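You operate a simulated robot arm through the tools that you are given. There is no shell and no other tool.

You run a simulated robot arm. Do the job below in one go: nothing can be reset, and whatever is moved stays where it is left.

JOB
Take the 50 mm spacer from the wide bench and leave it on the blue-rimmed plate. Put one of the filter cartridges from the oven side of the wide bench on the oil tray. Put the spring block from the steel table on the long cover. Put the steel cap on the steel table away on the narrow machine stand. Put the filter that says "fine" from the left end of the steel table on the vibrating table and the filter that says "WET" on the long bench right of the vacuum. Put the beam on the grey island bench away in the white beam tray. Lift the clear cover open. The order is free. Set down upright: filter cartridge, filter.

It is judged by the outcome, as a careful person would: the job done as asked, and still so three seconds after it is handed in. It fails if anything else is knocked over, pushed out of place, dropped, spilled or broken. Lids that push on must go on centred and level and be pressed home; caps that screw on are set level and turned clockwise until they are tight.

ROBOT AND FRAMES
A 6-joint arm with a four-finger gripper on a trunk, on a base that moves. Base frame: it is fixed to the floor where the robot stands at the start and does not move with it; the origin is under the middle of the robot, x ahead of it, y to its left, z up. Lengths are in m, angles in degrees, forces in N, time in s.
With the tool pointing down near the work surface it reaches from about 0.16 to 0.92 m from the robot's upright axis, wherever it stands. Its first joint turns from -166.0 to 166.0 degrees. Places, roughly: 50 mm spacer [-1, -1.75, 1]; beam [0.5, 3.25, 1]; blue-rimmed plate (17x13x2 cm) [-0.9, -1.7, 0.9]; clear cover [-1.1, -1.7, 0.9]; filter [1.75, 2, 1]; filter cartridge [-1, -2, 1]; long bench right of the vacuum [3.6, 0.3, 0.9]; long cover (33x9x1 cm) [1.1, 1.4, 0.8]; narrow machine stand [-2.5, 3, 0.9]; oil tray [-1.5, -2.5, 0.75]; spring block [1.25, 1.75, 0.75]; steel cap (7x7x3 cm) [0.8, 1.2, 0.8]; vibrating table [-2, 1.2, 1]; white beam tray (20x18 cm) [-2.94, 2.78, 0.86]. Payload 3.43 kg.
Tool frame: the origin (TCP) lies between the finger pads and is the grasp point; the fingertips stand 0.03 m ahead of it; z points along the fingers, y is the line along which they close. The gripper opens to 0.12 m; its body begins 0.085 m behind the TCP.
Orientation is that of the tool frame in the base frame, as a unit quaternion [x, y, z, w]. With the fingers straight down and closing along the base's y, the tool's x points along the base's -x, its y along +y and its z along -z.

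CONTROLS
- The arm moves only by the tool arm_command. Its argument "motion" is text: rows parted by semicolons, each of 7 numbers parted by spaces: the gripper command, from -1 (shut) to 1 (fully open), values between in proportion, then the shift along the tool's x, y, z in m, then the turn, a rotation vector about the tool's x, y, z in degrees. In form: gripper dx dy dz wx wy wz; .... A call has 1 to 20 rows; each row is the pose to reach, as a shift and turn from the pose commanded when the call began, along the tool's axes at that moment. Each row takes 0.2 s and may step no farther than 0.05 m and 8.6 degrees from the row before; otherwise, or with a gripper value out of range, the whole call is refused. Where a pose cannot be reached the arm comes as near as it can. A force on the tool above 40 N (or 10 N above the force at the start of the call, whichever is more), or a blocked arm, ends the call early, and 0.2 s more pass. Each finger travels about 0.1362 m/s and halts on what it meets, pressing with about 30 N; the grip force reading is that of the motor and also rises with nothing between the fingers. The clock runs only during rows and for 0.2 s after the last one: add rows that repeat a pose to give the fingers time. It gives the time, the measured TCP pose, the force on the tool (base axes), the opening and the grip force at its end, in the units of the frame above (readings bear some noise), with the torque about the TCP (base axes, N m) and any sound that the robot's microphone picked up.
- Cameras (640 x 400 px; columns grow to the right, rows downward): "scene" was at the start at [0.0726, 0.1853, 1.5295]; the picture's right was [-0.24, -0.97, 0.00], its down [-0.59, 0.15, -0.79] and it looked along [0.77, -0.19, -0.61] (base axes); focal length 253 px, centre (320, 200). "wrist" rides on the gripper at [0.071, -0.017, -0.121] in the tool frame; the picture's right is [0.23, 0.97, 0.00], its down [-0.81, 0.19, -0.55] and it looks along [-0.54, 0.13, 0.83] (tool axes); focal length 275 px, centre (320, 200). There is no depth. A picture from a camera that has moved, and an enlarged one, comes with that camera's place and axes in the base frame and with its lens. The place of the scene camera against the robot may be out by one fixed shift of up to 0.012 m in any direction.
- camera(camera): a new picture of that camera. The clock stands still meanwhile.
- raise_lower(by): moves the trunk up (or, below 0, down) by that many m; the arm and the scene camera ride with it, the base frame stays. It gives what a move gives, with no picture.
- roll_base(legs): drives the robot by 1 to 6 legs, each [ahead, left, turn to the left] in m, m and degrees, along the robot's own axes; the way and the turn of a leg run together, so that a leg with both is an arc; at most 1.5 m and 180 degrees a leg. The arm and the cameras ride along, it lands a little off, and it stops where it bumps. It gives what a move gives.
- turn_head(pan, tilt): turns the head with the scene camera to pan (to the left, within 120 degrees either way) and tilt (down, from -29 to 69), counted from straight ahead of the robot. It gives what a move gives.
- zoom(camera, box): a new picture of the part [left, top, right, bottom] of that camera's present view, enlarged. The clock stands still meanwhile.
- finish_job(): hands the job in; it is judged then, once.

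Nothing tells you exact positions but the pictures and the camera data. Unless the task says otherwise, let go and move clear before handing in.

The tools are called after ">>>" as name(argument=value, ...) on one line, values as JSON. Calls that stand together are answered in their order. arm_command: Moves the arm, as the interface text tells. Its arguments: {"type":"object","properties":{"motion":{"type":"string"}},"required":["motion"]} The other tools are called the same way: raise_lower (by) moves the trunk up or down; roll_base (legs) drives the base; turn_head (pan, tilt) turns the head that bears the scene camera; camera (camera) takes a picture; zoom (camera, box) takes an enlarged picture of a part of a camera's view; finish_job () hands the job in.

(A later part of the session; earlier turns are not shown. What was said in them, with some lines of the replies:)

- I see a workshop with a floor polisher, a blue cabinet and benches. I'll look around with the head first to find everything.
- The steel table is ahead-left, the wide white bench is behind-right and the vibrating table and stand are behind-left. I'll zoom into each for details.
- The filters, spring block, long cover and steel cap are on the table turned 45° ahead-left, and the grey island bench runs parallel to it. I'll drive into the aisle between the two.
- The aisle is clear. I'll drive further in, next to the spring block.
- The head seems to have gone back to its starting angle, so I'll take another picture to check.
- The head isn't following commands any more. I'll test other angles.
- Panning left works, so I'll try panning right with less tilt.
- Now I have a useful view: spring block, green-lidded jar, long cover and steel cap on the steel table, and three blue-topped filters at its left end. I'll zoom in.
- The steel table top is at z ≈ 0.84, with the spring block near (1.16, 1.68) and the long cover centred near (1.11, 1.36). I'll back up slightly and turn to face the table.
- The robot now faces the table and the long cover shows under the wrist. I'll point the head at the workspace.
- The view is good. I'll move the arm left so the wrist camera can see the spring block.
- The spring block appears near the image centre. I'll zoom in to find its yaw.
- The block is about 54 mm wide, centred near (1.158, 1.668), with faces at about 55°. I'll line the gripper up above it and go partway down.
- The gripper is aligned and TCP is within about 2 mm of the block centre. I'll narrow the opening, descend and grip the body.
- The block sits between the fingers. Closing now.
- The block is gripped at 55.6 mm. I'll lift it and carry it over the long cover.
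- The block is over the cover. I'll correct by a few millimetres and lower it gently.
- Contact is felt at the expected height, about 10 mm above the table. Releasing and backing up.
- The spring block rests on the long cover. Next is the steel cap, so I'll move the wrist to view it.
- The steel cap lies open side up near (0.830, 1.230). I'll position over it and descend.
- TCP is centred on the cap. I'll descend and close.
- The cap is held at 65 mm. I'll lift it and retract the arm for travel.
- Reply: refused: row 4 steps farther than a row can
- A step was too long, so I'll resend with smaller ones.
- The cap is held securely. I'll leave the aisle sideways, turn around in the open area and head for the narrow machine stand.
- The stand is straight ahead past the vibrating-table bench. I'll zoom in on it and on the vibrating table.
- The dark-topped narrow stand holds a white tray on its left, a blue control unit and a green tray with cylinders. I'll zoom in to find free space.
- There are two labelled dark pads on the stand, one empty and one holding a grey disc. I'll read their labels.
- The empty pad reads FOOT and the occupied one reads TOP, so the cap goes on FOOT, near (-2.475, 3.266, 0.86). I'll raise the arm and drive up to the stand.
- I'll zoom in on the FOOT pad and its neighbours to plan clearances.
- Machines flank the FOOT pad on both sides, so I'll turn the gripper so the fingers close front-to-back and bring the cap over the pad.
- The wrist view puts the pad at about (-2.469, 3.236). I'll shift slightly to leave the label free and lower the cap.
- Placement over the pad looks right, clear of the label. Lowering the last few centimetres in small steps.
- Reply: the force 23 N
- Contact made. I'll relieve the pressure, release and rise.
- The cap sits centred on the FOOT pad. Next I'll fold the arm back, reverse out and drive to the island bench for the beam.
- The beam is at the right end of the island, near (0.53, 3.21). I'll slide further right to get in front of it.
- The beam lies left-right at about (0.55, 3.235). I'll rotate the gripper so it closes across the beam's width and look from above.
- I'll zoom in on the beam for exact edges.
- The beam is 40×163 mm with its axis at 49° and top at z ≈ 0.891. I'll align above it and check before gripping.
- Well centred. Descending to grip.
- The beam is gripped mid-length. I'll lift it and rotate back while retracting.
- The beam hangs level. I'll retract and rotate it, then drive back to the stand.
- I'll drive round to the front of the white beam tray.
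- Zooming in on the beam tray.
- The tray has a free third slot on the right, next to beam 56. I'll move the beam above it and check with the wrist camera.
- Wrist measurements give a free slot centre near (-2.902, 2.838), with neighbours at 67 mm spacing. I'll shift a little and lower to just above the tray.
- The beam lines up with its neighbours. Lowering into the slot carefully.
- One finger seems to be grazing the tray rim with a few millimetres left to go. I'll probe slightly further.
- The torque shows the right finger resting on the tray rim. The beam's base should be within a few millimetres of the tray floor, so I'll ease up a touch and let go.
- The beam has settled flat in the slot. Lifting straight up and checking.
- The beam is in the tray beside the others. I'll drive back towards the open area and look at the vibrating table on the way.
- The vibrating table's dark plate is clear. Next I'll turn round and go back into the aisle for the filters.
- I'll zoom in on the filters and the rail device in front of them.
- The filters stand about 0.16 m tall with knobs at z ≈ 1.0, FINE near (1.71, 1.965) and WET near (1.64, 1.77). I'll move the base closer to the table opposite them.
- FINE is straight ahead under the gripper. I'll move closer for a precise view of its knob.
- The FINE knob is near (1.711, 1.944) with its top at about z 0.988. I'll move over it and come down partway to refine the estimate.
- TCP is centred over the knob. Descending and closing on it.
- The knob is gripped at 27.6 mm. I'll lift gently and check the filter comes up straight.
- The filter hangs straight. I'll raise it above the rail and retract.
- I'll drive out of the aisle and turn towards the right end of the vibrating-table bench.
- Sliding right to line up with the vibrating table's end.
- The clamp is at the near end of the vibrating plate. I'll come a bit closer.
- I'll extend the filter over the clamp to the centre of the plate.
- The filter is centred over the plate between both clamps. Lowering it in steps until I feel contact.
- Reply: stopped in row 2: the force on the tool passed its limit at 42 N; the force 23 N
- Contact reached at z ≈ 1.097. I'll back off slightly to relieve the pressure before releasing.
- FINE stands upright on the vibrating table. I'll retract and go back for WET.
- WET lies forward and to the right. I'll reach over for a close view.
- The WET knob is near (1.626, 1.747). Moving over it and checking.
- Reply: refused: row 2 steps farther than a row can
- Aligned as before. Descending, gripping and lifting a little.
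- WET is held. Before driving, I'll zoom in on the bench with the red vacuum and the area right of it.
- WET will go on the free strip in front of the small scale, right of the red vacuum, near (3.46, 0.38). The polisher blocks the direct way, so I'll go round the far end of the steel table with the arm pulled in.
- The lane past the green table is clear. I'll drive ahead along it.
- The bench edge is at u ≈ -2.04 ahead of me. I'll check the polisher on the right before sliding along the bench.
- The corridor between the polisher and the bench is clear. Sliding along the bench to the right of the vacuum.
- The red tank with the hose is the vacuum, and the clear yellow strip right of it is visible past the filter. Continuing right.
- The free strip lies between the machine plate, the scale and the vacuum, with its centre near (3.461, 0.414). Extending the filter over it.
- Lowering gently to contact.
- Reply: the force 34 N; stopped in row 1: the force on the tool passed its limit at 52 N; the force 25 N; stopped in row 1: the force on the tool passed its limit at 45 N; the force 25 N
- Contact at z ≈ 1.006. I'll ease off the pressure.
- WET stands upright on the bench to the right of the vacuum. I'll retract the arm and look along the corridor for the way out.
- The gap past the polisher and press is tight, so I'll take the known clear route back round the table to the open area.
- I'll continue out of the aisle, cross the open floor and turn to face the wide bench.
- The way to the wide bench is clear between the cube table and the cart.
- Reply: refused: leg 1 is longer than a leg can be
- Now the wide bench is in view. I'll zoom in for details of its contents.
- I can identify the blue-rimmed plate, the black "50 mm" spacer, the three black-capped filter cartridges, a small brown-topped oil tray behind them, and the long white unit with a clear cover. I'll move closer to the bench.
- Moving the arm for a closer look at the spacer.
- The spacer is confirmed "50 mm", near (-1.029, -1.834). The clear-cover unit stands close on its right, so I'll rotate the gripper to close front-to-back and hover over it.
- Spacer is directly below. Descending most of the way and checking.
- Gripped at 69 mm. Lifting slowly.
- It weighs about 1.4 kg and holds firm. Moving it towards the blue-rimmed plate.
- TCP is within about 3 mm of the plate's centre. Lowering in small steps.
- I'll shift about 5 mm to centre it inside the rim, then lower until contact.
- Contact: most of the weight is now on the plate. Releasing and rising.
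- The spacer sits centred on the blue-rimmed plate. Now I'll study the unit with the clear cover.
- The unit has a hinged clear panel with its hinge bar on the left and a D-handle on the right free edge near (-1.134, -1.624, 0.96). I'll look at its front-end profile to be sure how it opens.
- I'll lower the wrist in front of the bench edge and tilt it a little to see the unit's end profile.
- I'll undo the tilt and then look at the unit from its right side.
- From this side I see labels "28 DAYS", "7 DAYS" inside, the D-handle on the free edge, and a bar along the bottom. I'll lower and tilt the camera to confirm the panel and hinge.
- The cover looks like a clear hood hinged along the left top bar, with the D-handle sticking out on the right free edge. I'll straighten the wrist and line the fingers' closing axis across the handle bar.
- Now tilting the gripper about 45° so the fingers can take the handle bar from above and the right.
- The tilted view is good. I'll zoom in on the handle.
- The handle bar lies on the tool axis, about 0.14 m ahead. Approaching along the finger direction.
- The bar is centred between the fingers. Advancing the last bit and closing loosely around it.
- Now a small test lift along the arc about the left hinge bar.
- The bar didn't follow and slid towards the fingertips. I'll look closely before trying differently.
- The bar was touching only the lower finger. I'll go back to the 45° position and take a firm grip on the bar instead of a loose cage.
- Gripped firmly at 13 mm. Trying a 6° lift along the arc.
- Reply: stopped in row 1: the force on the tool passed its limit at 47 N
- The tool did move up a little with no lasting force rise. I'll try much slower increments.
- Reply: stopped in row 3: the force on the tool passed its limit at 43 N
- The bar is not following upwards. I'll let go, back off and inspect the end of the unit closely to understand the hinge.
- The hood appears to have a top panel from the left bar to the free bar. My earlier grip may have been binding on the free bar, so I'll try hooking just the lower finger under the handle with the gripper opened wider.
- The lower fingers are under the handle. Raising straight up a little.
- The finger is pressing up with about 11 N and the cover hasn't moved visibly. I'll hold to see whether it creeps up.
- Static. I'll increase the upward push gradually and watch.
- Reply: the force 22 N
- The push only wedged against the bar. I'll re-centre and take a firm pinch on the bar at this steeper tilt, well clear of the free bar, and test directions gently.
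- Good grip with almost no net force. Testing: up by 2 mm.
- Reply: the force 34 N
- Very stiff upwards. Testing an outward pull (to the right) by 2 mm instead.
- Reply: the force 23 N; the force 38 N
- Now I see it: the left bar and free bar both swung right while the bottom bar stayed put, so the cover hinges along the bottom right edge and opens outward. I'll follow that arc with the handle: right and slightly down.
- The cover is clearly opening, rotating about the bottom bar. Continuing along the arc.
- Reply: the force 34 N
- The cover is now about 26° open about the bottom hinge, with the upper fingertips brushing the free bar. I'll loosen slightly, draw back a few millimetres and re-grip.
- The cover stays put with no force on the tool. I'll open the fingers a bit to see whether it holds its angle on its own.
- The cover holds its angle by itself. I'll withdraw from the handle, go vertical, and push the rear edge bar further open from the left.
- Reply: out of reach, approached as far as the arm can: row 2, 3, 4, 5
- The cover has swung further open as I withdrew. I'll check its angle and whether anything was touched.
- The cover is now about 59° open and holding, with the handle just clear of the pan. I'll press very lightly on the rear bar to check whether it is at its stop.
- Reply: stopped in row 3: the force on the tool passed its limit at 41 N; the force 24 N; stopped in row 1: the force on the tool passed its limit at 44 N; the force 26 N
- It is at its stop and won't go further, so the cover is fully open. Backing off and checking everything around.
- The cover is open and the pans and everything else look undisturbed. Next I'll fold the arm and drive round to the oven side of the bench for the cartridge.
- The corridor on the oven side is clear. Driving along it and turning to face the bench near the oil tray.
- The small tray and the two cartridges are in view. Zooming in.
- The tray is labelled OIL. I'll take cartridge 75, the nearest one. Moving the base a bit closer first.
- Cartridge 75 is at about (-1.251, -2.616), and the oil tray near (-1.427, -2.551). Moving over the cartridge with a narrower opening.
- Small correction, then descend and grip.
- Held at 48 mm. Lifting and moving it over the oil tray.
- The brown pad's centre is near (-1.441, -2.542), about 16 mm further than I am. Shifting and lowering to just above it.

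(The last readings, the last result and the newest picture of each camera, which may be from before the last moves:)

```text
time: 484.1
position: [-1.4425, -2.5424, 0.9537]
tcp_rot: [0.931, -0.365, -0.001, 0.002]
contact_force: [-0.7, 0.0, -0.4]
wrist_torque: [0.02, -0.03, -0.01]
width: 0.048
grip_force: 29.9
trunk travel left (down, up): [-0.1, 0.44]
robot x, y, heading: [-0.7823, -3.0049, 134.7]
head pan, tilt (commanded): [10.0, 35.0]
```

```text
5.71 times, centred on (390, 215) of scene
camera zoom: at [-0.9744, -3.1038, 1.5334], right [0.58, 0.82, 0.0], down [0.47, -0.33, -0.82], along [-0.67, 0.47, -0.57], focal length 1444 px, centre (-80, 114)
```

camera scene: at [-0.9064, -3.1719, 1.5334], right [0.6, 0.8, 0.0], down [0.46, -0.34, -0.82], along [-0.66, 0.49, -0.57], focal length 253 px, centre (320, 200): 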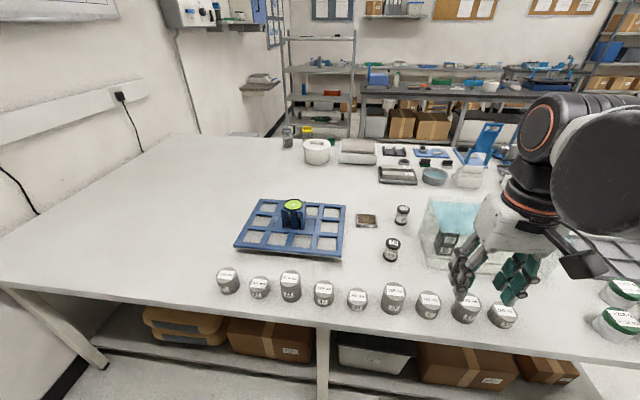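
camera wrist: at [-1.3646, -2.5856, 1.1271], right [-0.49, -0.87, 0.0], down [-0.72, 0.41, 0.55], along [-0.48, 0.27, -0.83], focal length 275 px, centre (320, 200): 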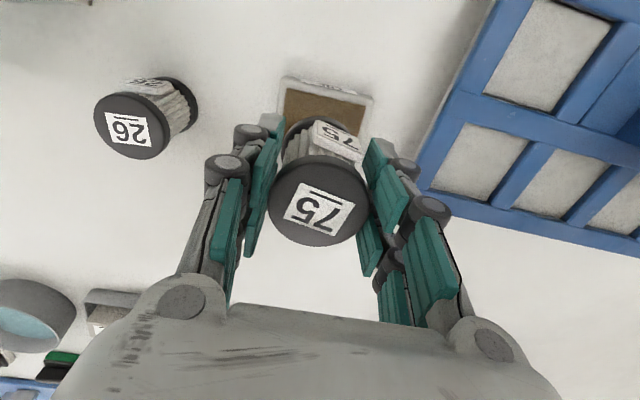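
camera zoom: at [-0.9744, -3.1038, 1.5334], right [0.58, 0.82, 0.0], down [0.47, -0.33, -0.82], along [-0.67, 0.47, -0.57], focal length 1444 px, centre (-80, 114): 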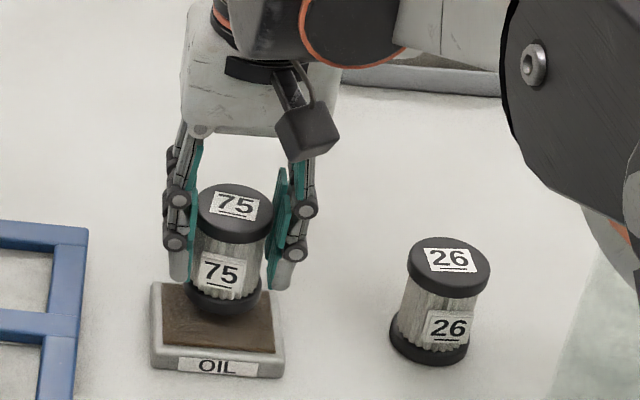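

Well centred on the pad by the wrist view. Lowering gently to contact.

>>> arm_command(motion="-1 0 0 0.008 0 0 0; -1 0 0 0.014 0 0 0; -1 0 0 0.014 0 0 0")

>>> arm_command(motion="-1 0 0 0.003 0 0 0; -1 0 0 0.003 0 0 0")

```text
time: 484.9
position: [-1.4415, -2.5417, 0.9404]
tcp_rot: [0.931, -0.364, -0.001, 0.001]
contact_force: [-1.3, 0.0, -0.3]
wrist_torque: [-0.01, 0.0, 0.05]
width: 0.0481
grip_force: 29.8
trunk travel left (down, up): [-0.1, 0.44]
robot x, y, heading: [-0.7813, -3.0058, 134.6]
head pan, tilt (commanded): [10.0, 35.0]
```

```text
time: 485.6
position: [-1.4399, -2.5427, 0.9375]
tcp_rot: [0.931, -0.365, -0.002, 0.002]
contact_force: [-4.7, 4.1, 15.9]
wrist_torque: [0.09, 0.32, 0.0]
width: 0.0482
grip_force: 29.8
trunk travel left (down, up): [-0.1, 0.44]
robot x, y, heading: [-0.7824, -3.0055, 134.5]
head pan, tilt (commanded): [10.0, 35.0]
```

Contact. Easing off, then checking before release.

>>> arm_command(motion="-1 0 0 -0.001 0 0 0; -1 0 0 -0.001 0 0 0")

>>> zoom(camera="scene", box=[350, 180, 430, 250])

>>> zoom(camera="wrist", box=[230, 50, 410, 250])

```text
time: 486.1
position: [-1.44, -2.5435, 0.9373]
tcp_rot: [0.931, -0.365, -0.001, 0.002]
contact_force: [-3.0, -0.1, 7.0]
wrist_torque: [-0.05, 0.16, 0.01]
width: 0.0479
grip_force: 29.8
trunk travel left (down, up): [-0.1, 0.44]
robot x, y, heading: [-0.7794, -3.003, 134.7]
head pan, tilt (commanded): [10.0, 35.0]
```

```text
5.71 times, centred on (390, 215) of scene
camera zoom: at [-0.9739, -3.1042, 1.5333], right [0.58, 0.82, 0.0], down [0.47, -0.33, -0.82], along [-0.67, 0.47, -0.57], focal length 1444 px, centre (-80, 114)
```

zoom: 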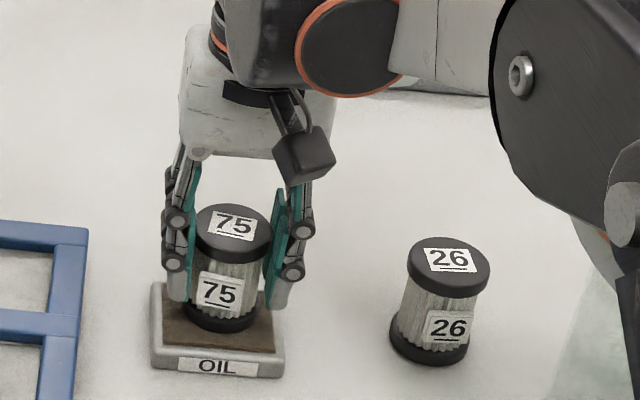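

```text
2.00 times, centred on (320, 150) of wrist
camera zoom: at [-1.3762, -2.5772, 1.0582], right [-0.49, -0.87, 0.0], down [-0.72, 0.41, 0.55], along [-0.48, 0.27, -0.83], focal length 551 px, centre (320, 300)
```

zoom: 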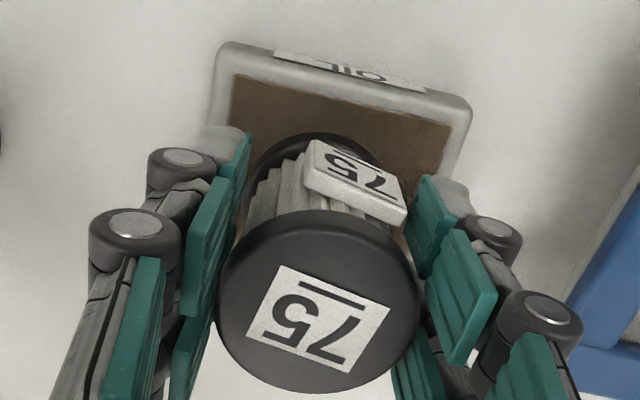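

The base is within the pad but slightly towards its far edge. I'll lift a hair, shift 4 mm nearer and set it down again.

>>> arm_command(motion="-1 0 0 -0.005 0 0 0; -1 0.004 0.0015 -0.005 0 0 0; -1 0.004 0.0015 -0.005 0 0 0; -1 0.004 0.0015 -0.0015 0 0 0; -1 0.004 0.0015 -0.0015 0 0 0")

>>> arm_command(motion="-1 0 0 0.0015 0 0 0; -1 0 0 0.0015 0 0 0")

>>> zoom(camera="scene", box=[350, 180, 430, 250])

```text
time: 487.4
position: [-1.4392, -2.5454, 0.9397]
tcp_rot: [0.931, -0.365, -0.001, 0.002]
contact_force: [0.5, 0.8, -0.8]
wrist_torque: [0.0, 0.0, -0.01]
width: 0.0481
grip_force: 29.9
trunk travel left (down, up): [-0.1, 0.44]
robot x, y, heading: [-0.7814, -3.0071, 134.5]
head pan, tilt (commanded): [10.0, 35.0]
```

```text
time: 487.9
position: [-1.4393, -2.5467, 0.9371]
tcp_rot: [0.931, -0.364, -0.002, 0.001]
contact_force: [-0.8, 0.1, 2.0]
wrist_torque: [-0.02, 0.01, 0.03]
width: 0.0483
grip_force: 30.2
trunk travel left (down, up): [-0.1, 0.44]
robot x, y, heading: [-0.7862, -3.0057, 134.6]
head pan, tilt (commanded): [10.0, 35.0]
```

```text
5.71 times, centred on (390, 215) of scene
camera zoom: at [-0.9741, -3.104, 1.5334], right [0.58, 0.82, 0.0], down [0.47, -0.33, -0.82], along [-0.67, 0.47, -0.57], focal length 1444 px, centre (-80, 114)
```

zoom: 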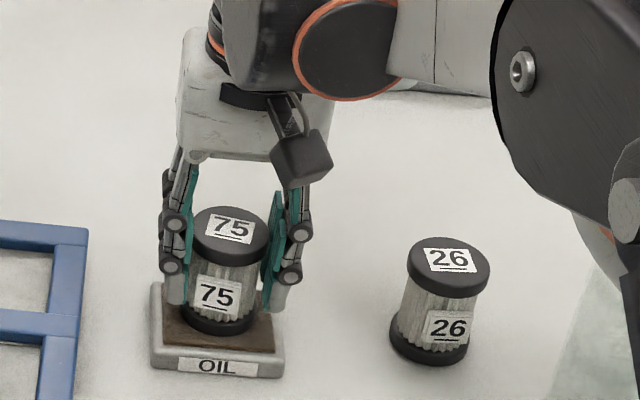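

Gentle contact (about 2 N) and nicely placed on the pad. Releasing and rising.

>>> arm_command(motion="-1 0 0 0 0 0 0; -0.1 0 0 0 0 0 0; 0.1 0 0 0 0 0 0; 0.1 0 0 0 0 0 0; 0.1 0 0 -0.02 0 0 0; 0.1 0 0 -0.06 0 0 0; 0.1 0 0 -0.1 0 0 0; 0.1 0 0 -0.15 0 0 0; 0.1 0 0 -0.2 0 0 0; 0.1 0 0 -0.2 0 0 0")

>>> zoom(camera="scene", box=[350, 180, 430, 250])

>>> camera(camera="wrist")

```text
time: 490.1
position: [-1.4387, -2.5429, 1.1373]
tcp_rot: [0.931, -0.365, -0.002, 0.001]
contact_force: [-0.2, -0.1, -0.4]
wrist_torque: [0.01, 0.01, 0.01]
width: 0.0662
grip_force: 0.0
trunk travel left (down, up): [-0.1, 0.44]
robot x, y, heading: [-0.7837, -3.0053, 134.7]
head pan, tilt (commanded): [10.0, 35.0]
```

```text
5.71 times, centred on (390, 215) of scene
camera zoom: at [-0.9741, -3.1041, 1.5333], right [0.58, 0.82, 0.0], down [0.47, -0.33, -0.82], along [-0.67, 0.47, -0.57], focal length 1444 px, centre (-80, 114)
```

zoom: 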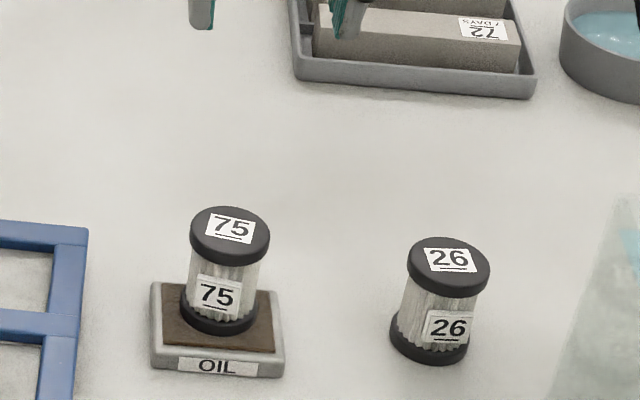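

```text
taken
camera wrist: at [-1.3745, -2.5776, 1.2585], right [-0.49, -0.87, 0.0], down [-0.72, 0.41, 0.56], along [-0.48, 0.27, -0.83], focal length 275 px, centre (320, 200)
```

wrist: 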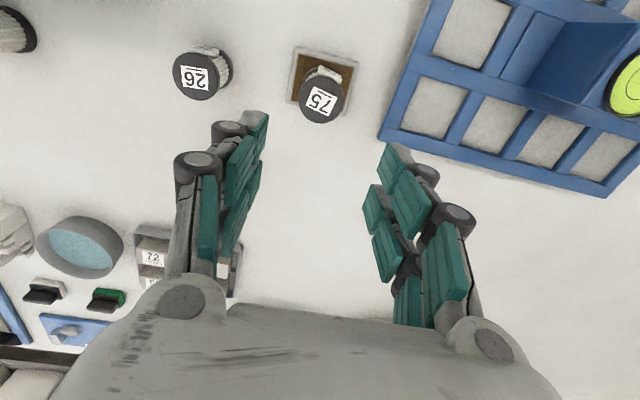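

Cartridge 75 stands upright on the oil tray. I'll retract the arm and take a last look at the open cover and the bench.

>>> arm_command(motion="0.1 0.045 0 -0.02 0 0 0; 0.1 0.09 0 -0.04 0 0 0; 0.1 0.135 0 -0.06 0 0 0; 0.1 0.18 0 -0.06 0 0 0; 0.1 0.225 0 -0.06 0 0 0; 0.1 0.27 0 -0.06 0 0 0; 0.1 0.315 0 -0.06 0 0 0; 0.1 0.36 0 -0.06 0 0 0; 0.1 0.36 0 -0.06 0 0 0")

>>> turn_head(pan=-25, tilt=25)

>>> camera(camera="scene")

>>> turn_head(pan=15, tilt=20)

>>> camera(camera="scene")

```text
time: 492.1
position: [-1.1726, -2.7894, 1.195]
tcp_rot: [0.931, -0.365, -0.001, 0.001]
contact_force: [0.5, -1.0, 0.1]
wrist_torque: [0.02, 0.03, 0.0]
width: 0.0662
grip_force: 0.1
trunk travel left (down, up): [-0.1, 0.44]
robot x, y, heading: [-0.7811, -3.0078, 134.7]
head pan, tilt (commanded): [10.0, 35.0]
```

```text
time: 493.2
position: [-1.1741, -2.7906, 1.1949]
tcp_rot: [0.931, -0.365, -0.001, 0.001]
contact_force: [-0.9, -0.8, 0.4]
wrist_torque: [0.01, 0.01, 0.02]
width: 0.0661
grip_force: 0.1
trunk travel left (down, up): [-0.1, 0.44]
robot x, y, heading: [-0.7798, -3.0023, 134.6]
head pan, tilt (commanded): [-25.0, 25.0]
```

```text
taken
camera scene: at [-0.9414, -3.0721, 1.5465], right [0.9, 0.43, 0.0], down [0.19, -0.41, -0.89], along [-0.38, 0.81, -0.45], focal length 253 px, centre (320, 200)
```

scene: 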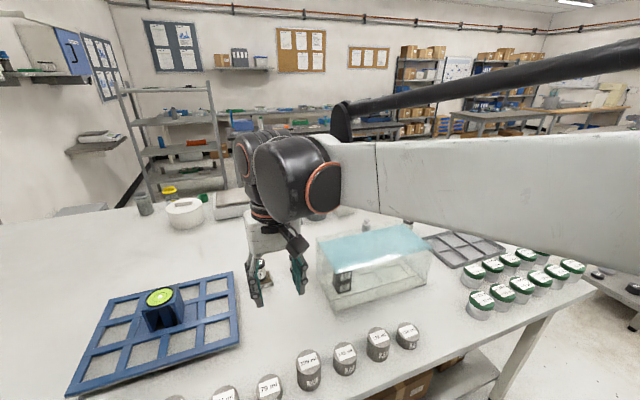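

```text
time: 494.2
position: [-1.1728, -2.7896, 1.1953]
tcp_rot: [0.931, -0.365, -0.001, 0.002]
contact_force: [0.6, 1.2, 0.0]
wrist_torque: [0.0, 0.04, 0.01]
width: 0.0658
grip_force: 0.1
trunk travel left (down, up): [-0.1, 0.44]
robot x, y, heading: [-0.7816, -3.0073, 134.7]
head pan, tilt (commanded): [15.0, 20.0]
```

```text
taken
camera scene: at [-0.9826, -3.1079, 1.5572], right [0.51, 0.86, 0.0], down [0.3, -0.17, -0.94], along [-0.81, 0.48, -0.34], focal length 253 px, centre (320, 200)
```

scene: 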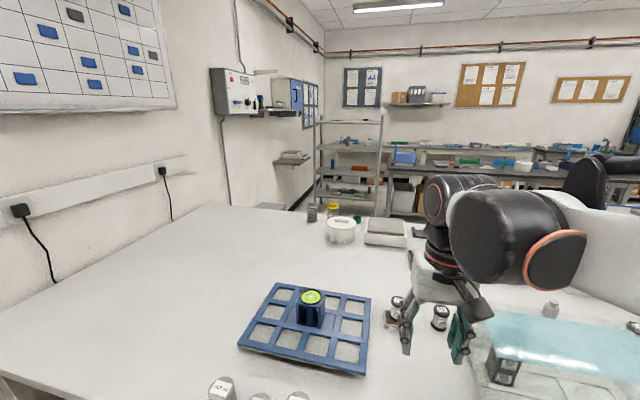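

I'll drive back to the front of the bench for one last check that the cover is still open.

>>> roll_base(legs=[[-0.08, 0, 0], [0, 0, 90]])

>>> roll_base(legs=[[-1.4, 0, 0], [0, -0.85, 0]])

>>> turn_head(pan=10, tilt=35)

>>> camera(camera="scene")

```text
time: 499.1
position: [-0.9364, -3.4581, 1.1958]
tcp_rot: [0.913, 0.408, 0.0, 0.002]
contact_force: [-0.4, 0.6, 0.1]
wrist_torque: [-0.01, 0.0, 0.03]
width: 0.066
grip_force: 0.0
trunk travel left (down, up): [-0.1, 0.44]
robot x, y, heading: [-0.7269, -3.0618, -134.3]
head pan, tilt (commanded): [15.0, 20.0]
```

```text
time: 510.2
position: [-0.5748, -1.8587, 1.1948]
tcp_rot: [0.912, 0.41, 0.0, 0.002]
contact_force: [0.1, -0.7, -0.1]
wrist_torque: [-0.02, 0.02, 0.01]
width: 0.0659
grip_force: 0.0
trunk travel left (down, up): [-0.1, 0.44]
robot x, y, heading: [-0.3641, -1.4634, -134.3]
head pan, tilt (commanded): [15.0, 20.0]
```

```text
time: 511.0
position: [-0.5743, -1.8587, 1.1941]
tcp_rot: [0.913, 0.409, -0.001, 0.002]
contact_force: [-0.3, -0.3, -0.4]
wrist_torque: [0.01, 0.0, 0.0]
width: 0.0662
grip_force: 0.1
trunk travel left (down, up): [-0.1, 0.44]
robot x, y, heading: [-0.3634, -1.4608, -134.2]
head pan, tilt (commanded): [10.0, 35.0]
```

```text
taken
camera scene: at [-0.2488, -1.6555, 1.5334], right [-0.83, 0.56, 0.0], down [0.32, 0.47, -0.82], along [-0.46, -0.68, -0.57], focal length 253 px, centre (320, 200)
```

scene: 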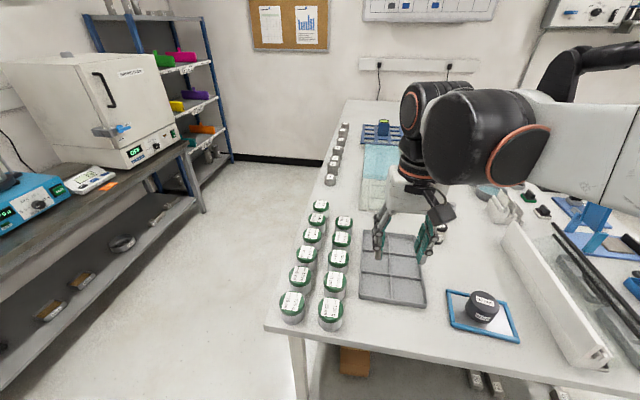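

>>> zoom(camera="scene", box=[440, 190, 640, 390])

```text
2.00 times, centred on (540, 290) of scene
camera zoom: at [-0.2488, -1.6555, 1.5334], right [-0.83, 0.56, 0.0], down [0.32, 0.47, -0.82], along [-0.46, -0.68, -0.57], focal length 505 px, centre (-120, 20)
```

zoom: 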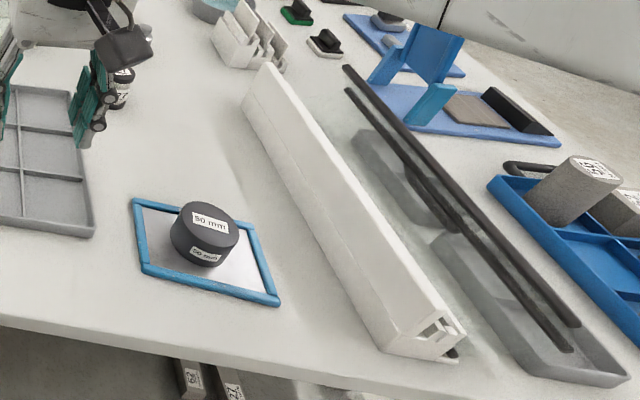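

Everything checks out: the cover is still open, the spacer is on its plate, and all other items are set down and released. Handing in.

>>> finish_job()

```text
The job is handed in.
```

I handed the job in with all eight tasks done, and I saw nothing knocked over or moved out of place.

- **50 mm spacer:** it sits centred on the blue-rimmed plate.
- **Filter cartridge:** number 75 stands upright on the tray labelled OIL.
- **Spring block:** it rests in the middle of the long cover.
- **Steel cap:** it is on the empty pad marked FOOT on the narrow machine stand, open side up as I found it.
- **FINE filter:** it stands upright in the middle of the vibrating table, between the two clamps.
- **WET filter:** it stands upright on the long bench right of the vacuum, in front of the small scale.
- **Beam:** number 75 is in the third slot of the white tray. A finger caught the tray rim, so I let the beam go a few millimetres above the tray floor. It settled flat, turned slightly from the other two beams.
- **Clear cover:** it hinges along its bottom right edge, so it swings outward rather than lifting up. It is open about 60°, where it met a firm stop. I can't tell whether that is the hinge limit or the handle touching the pan labelled LOW. It was still open when I checked again before handing in.

On the way to finding the hinge I pulled and pushed on the cover handle in the wrong directions, reaching 47 N at most. I pressed the open cover with about 44 N to test the stop. I saw no shift in the unit or the pans.
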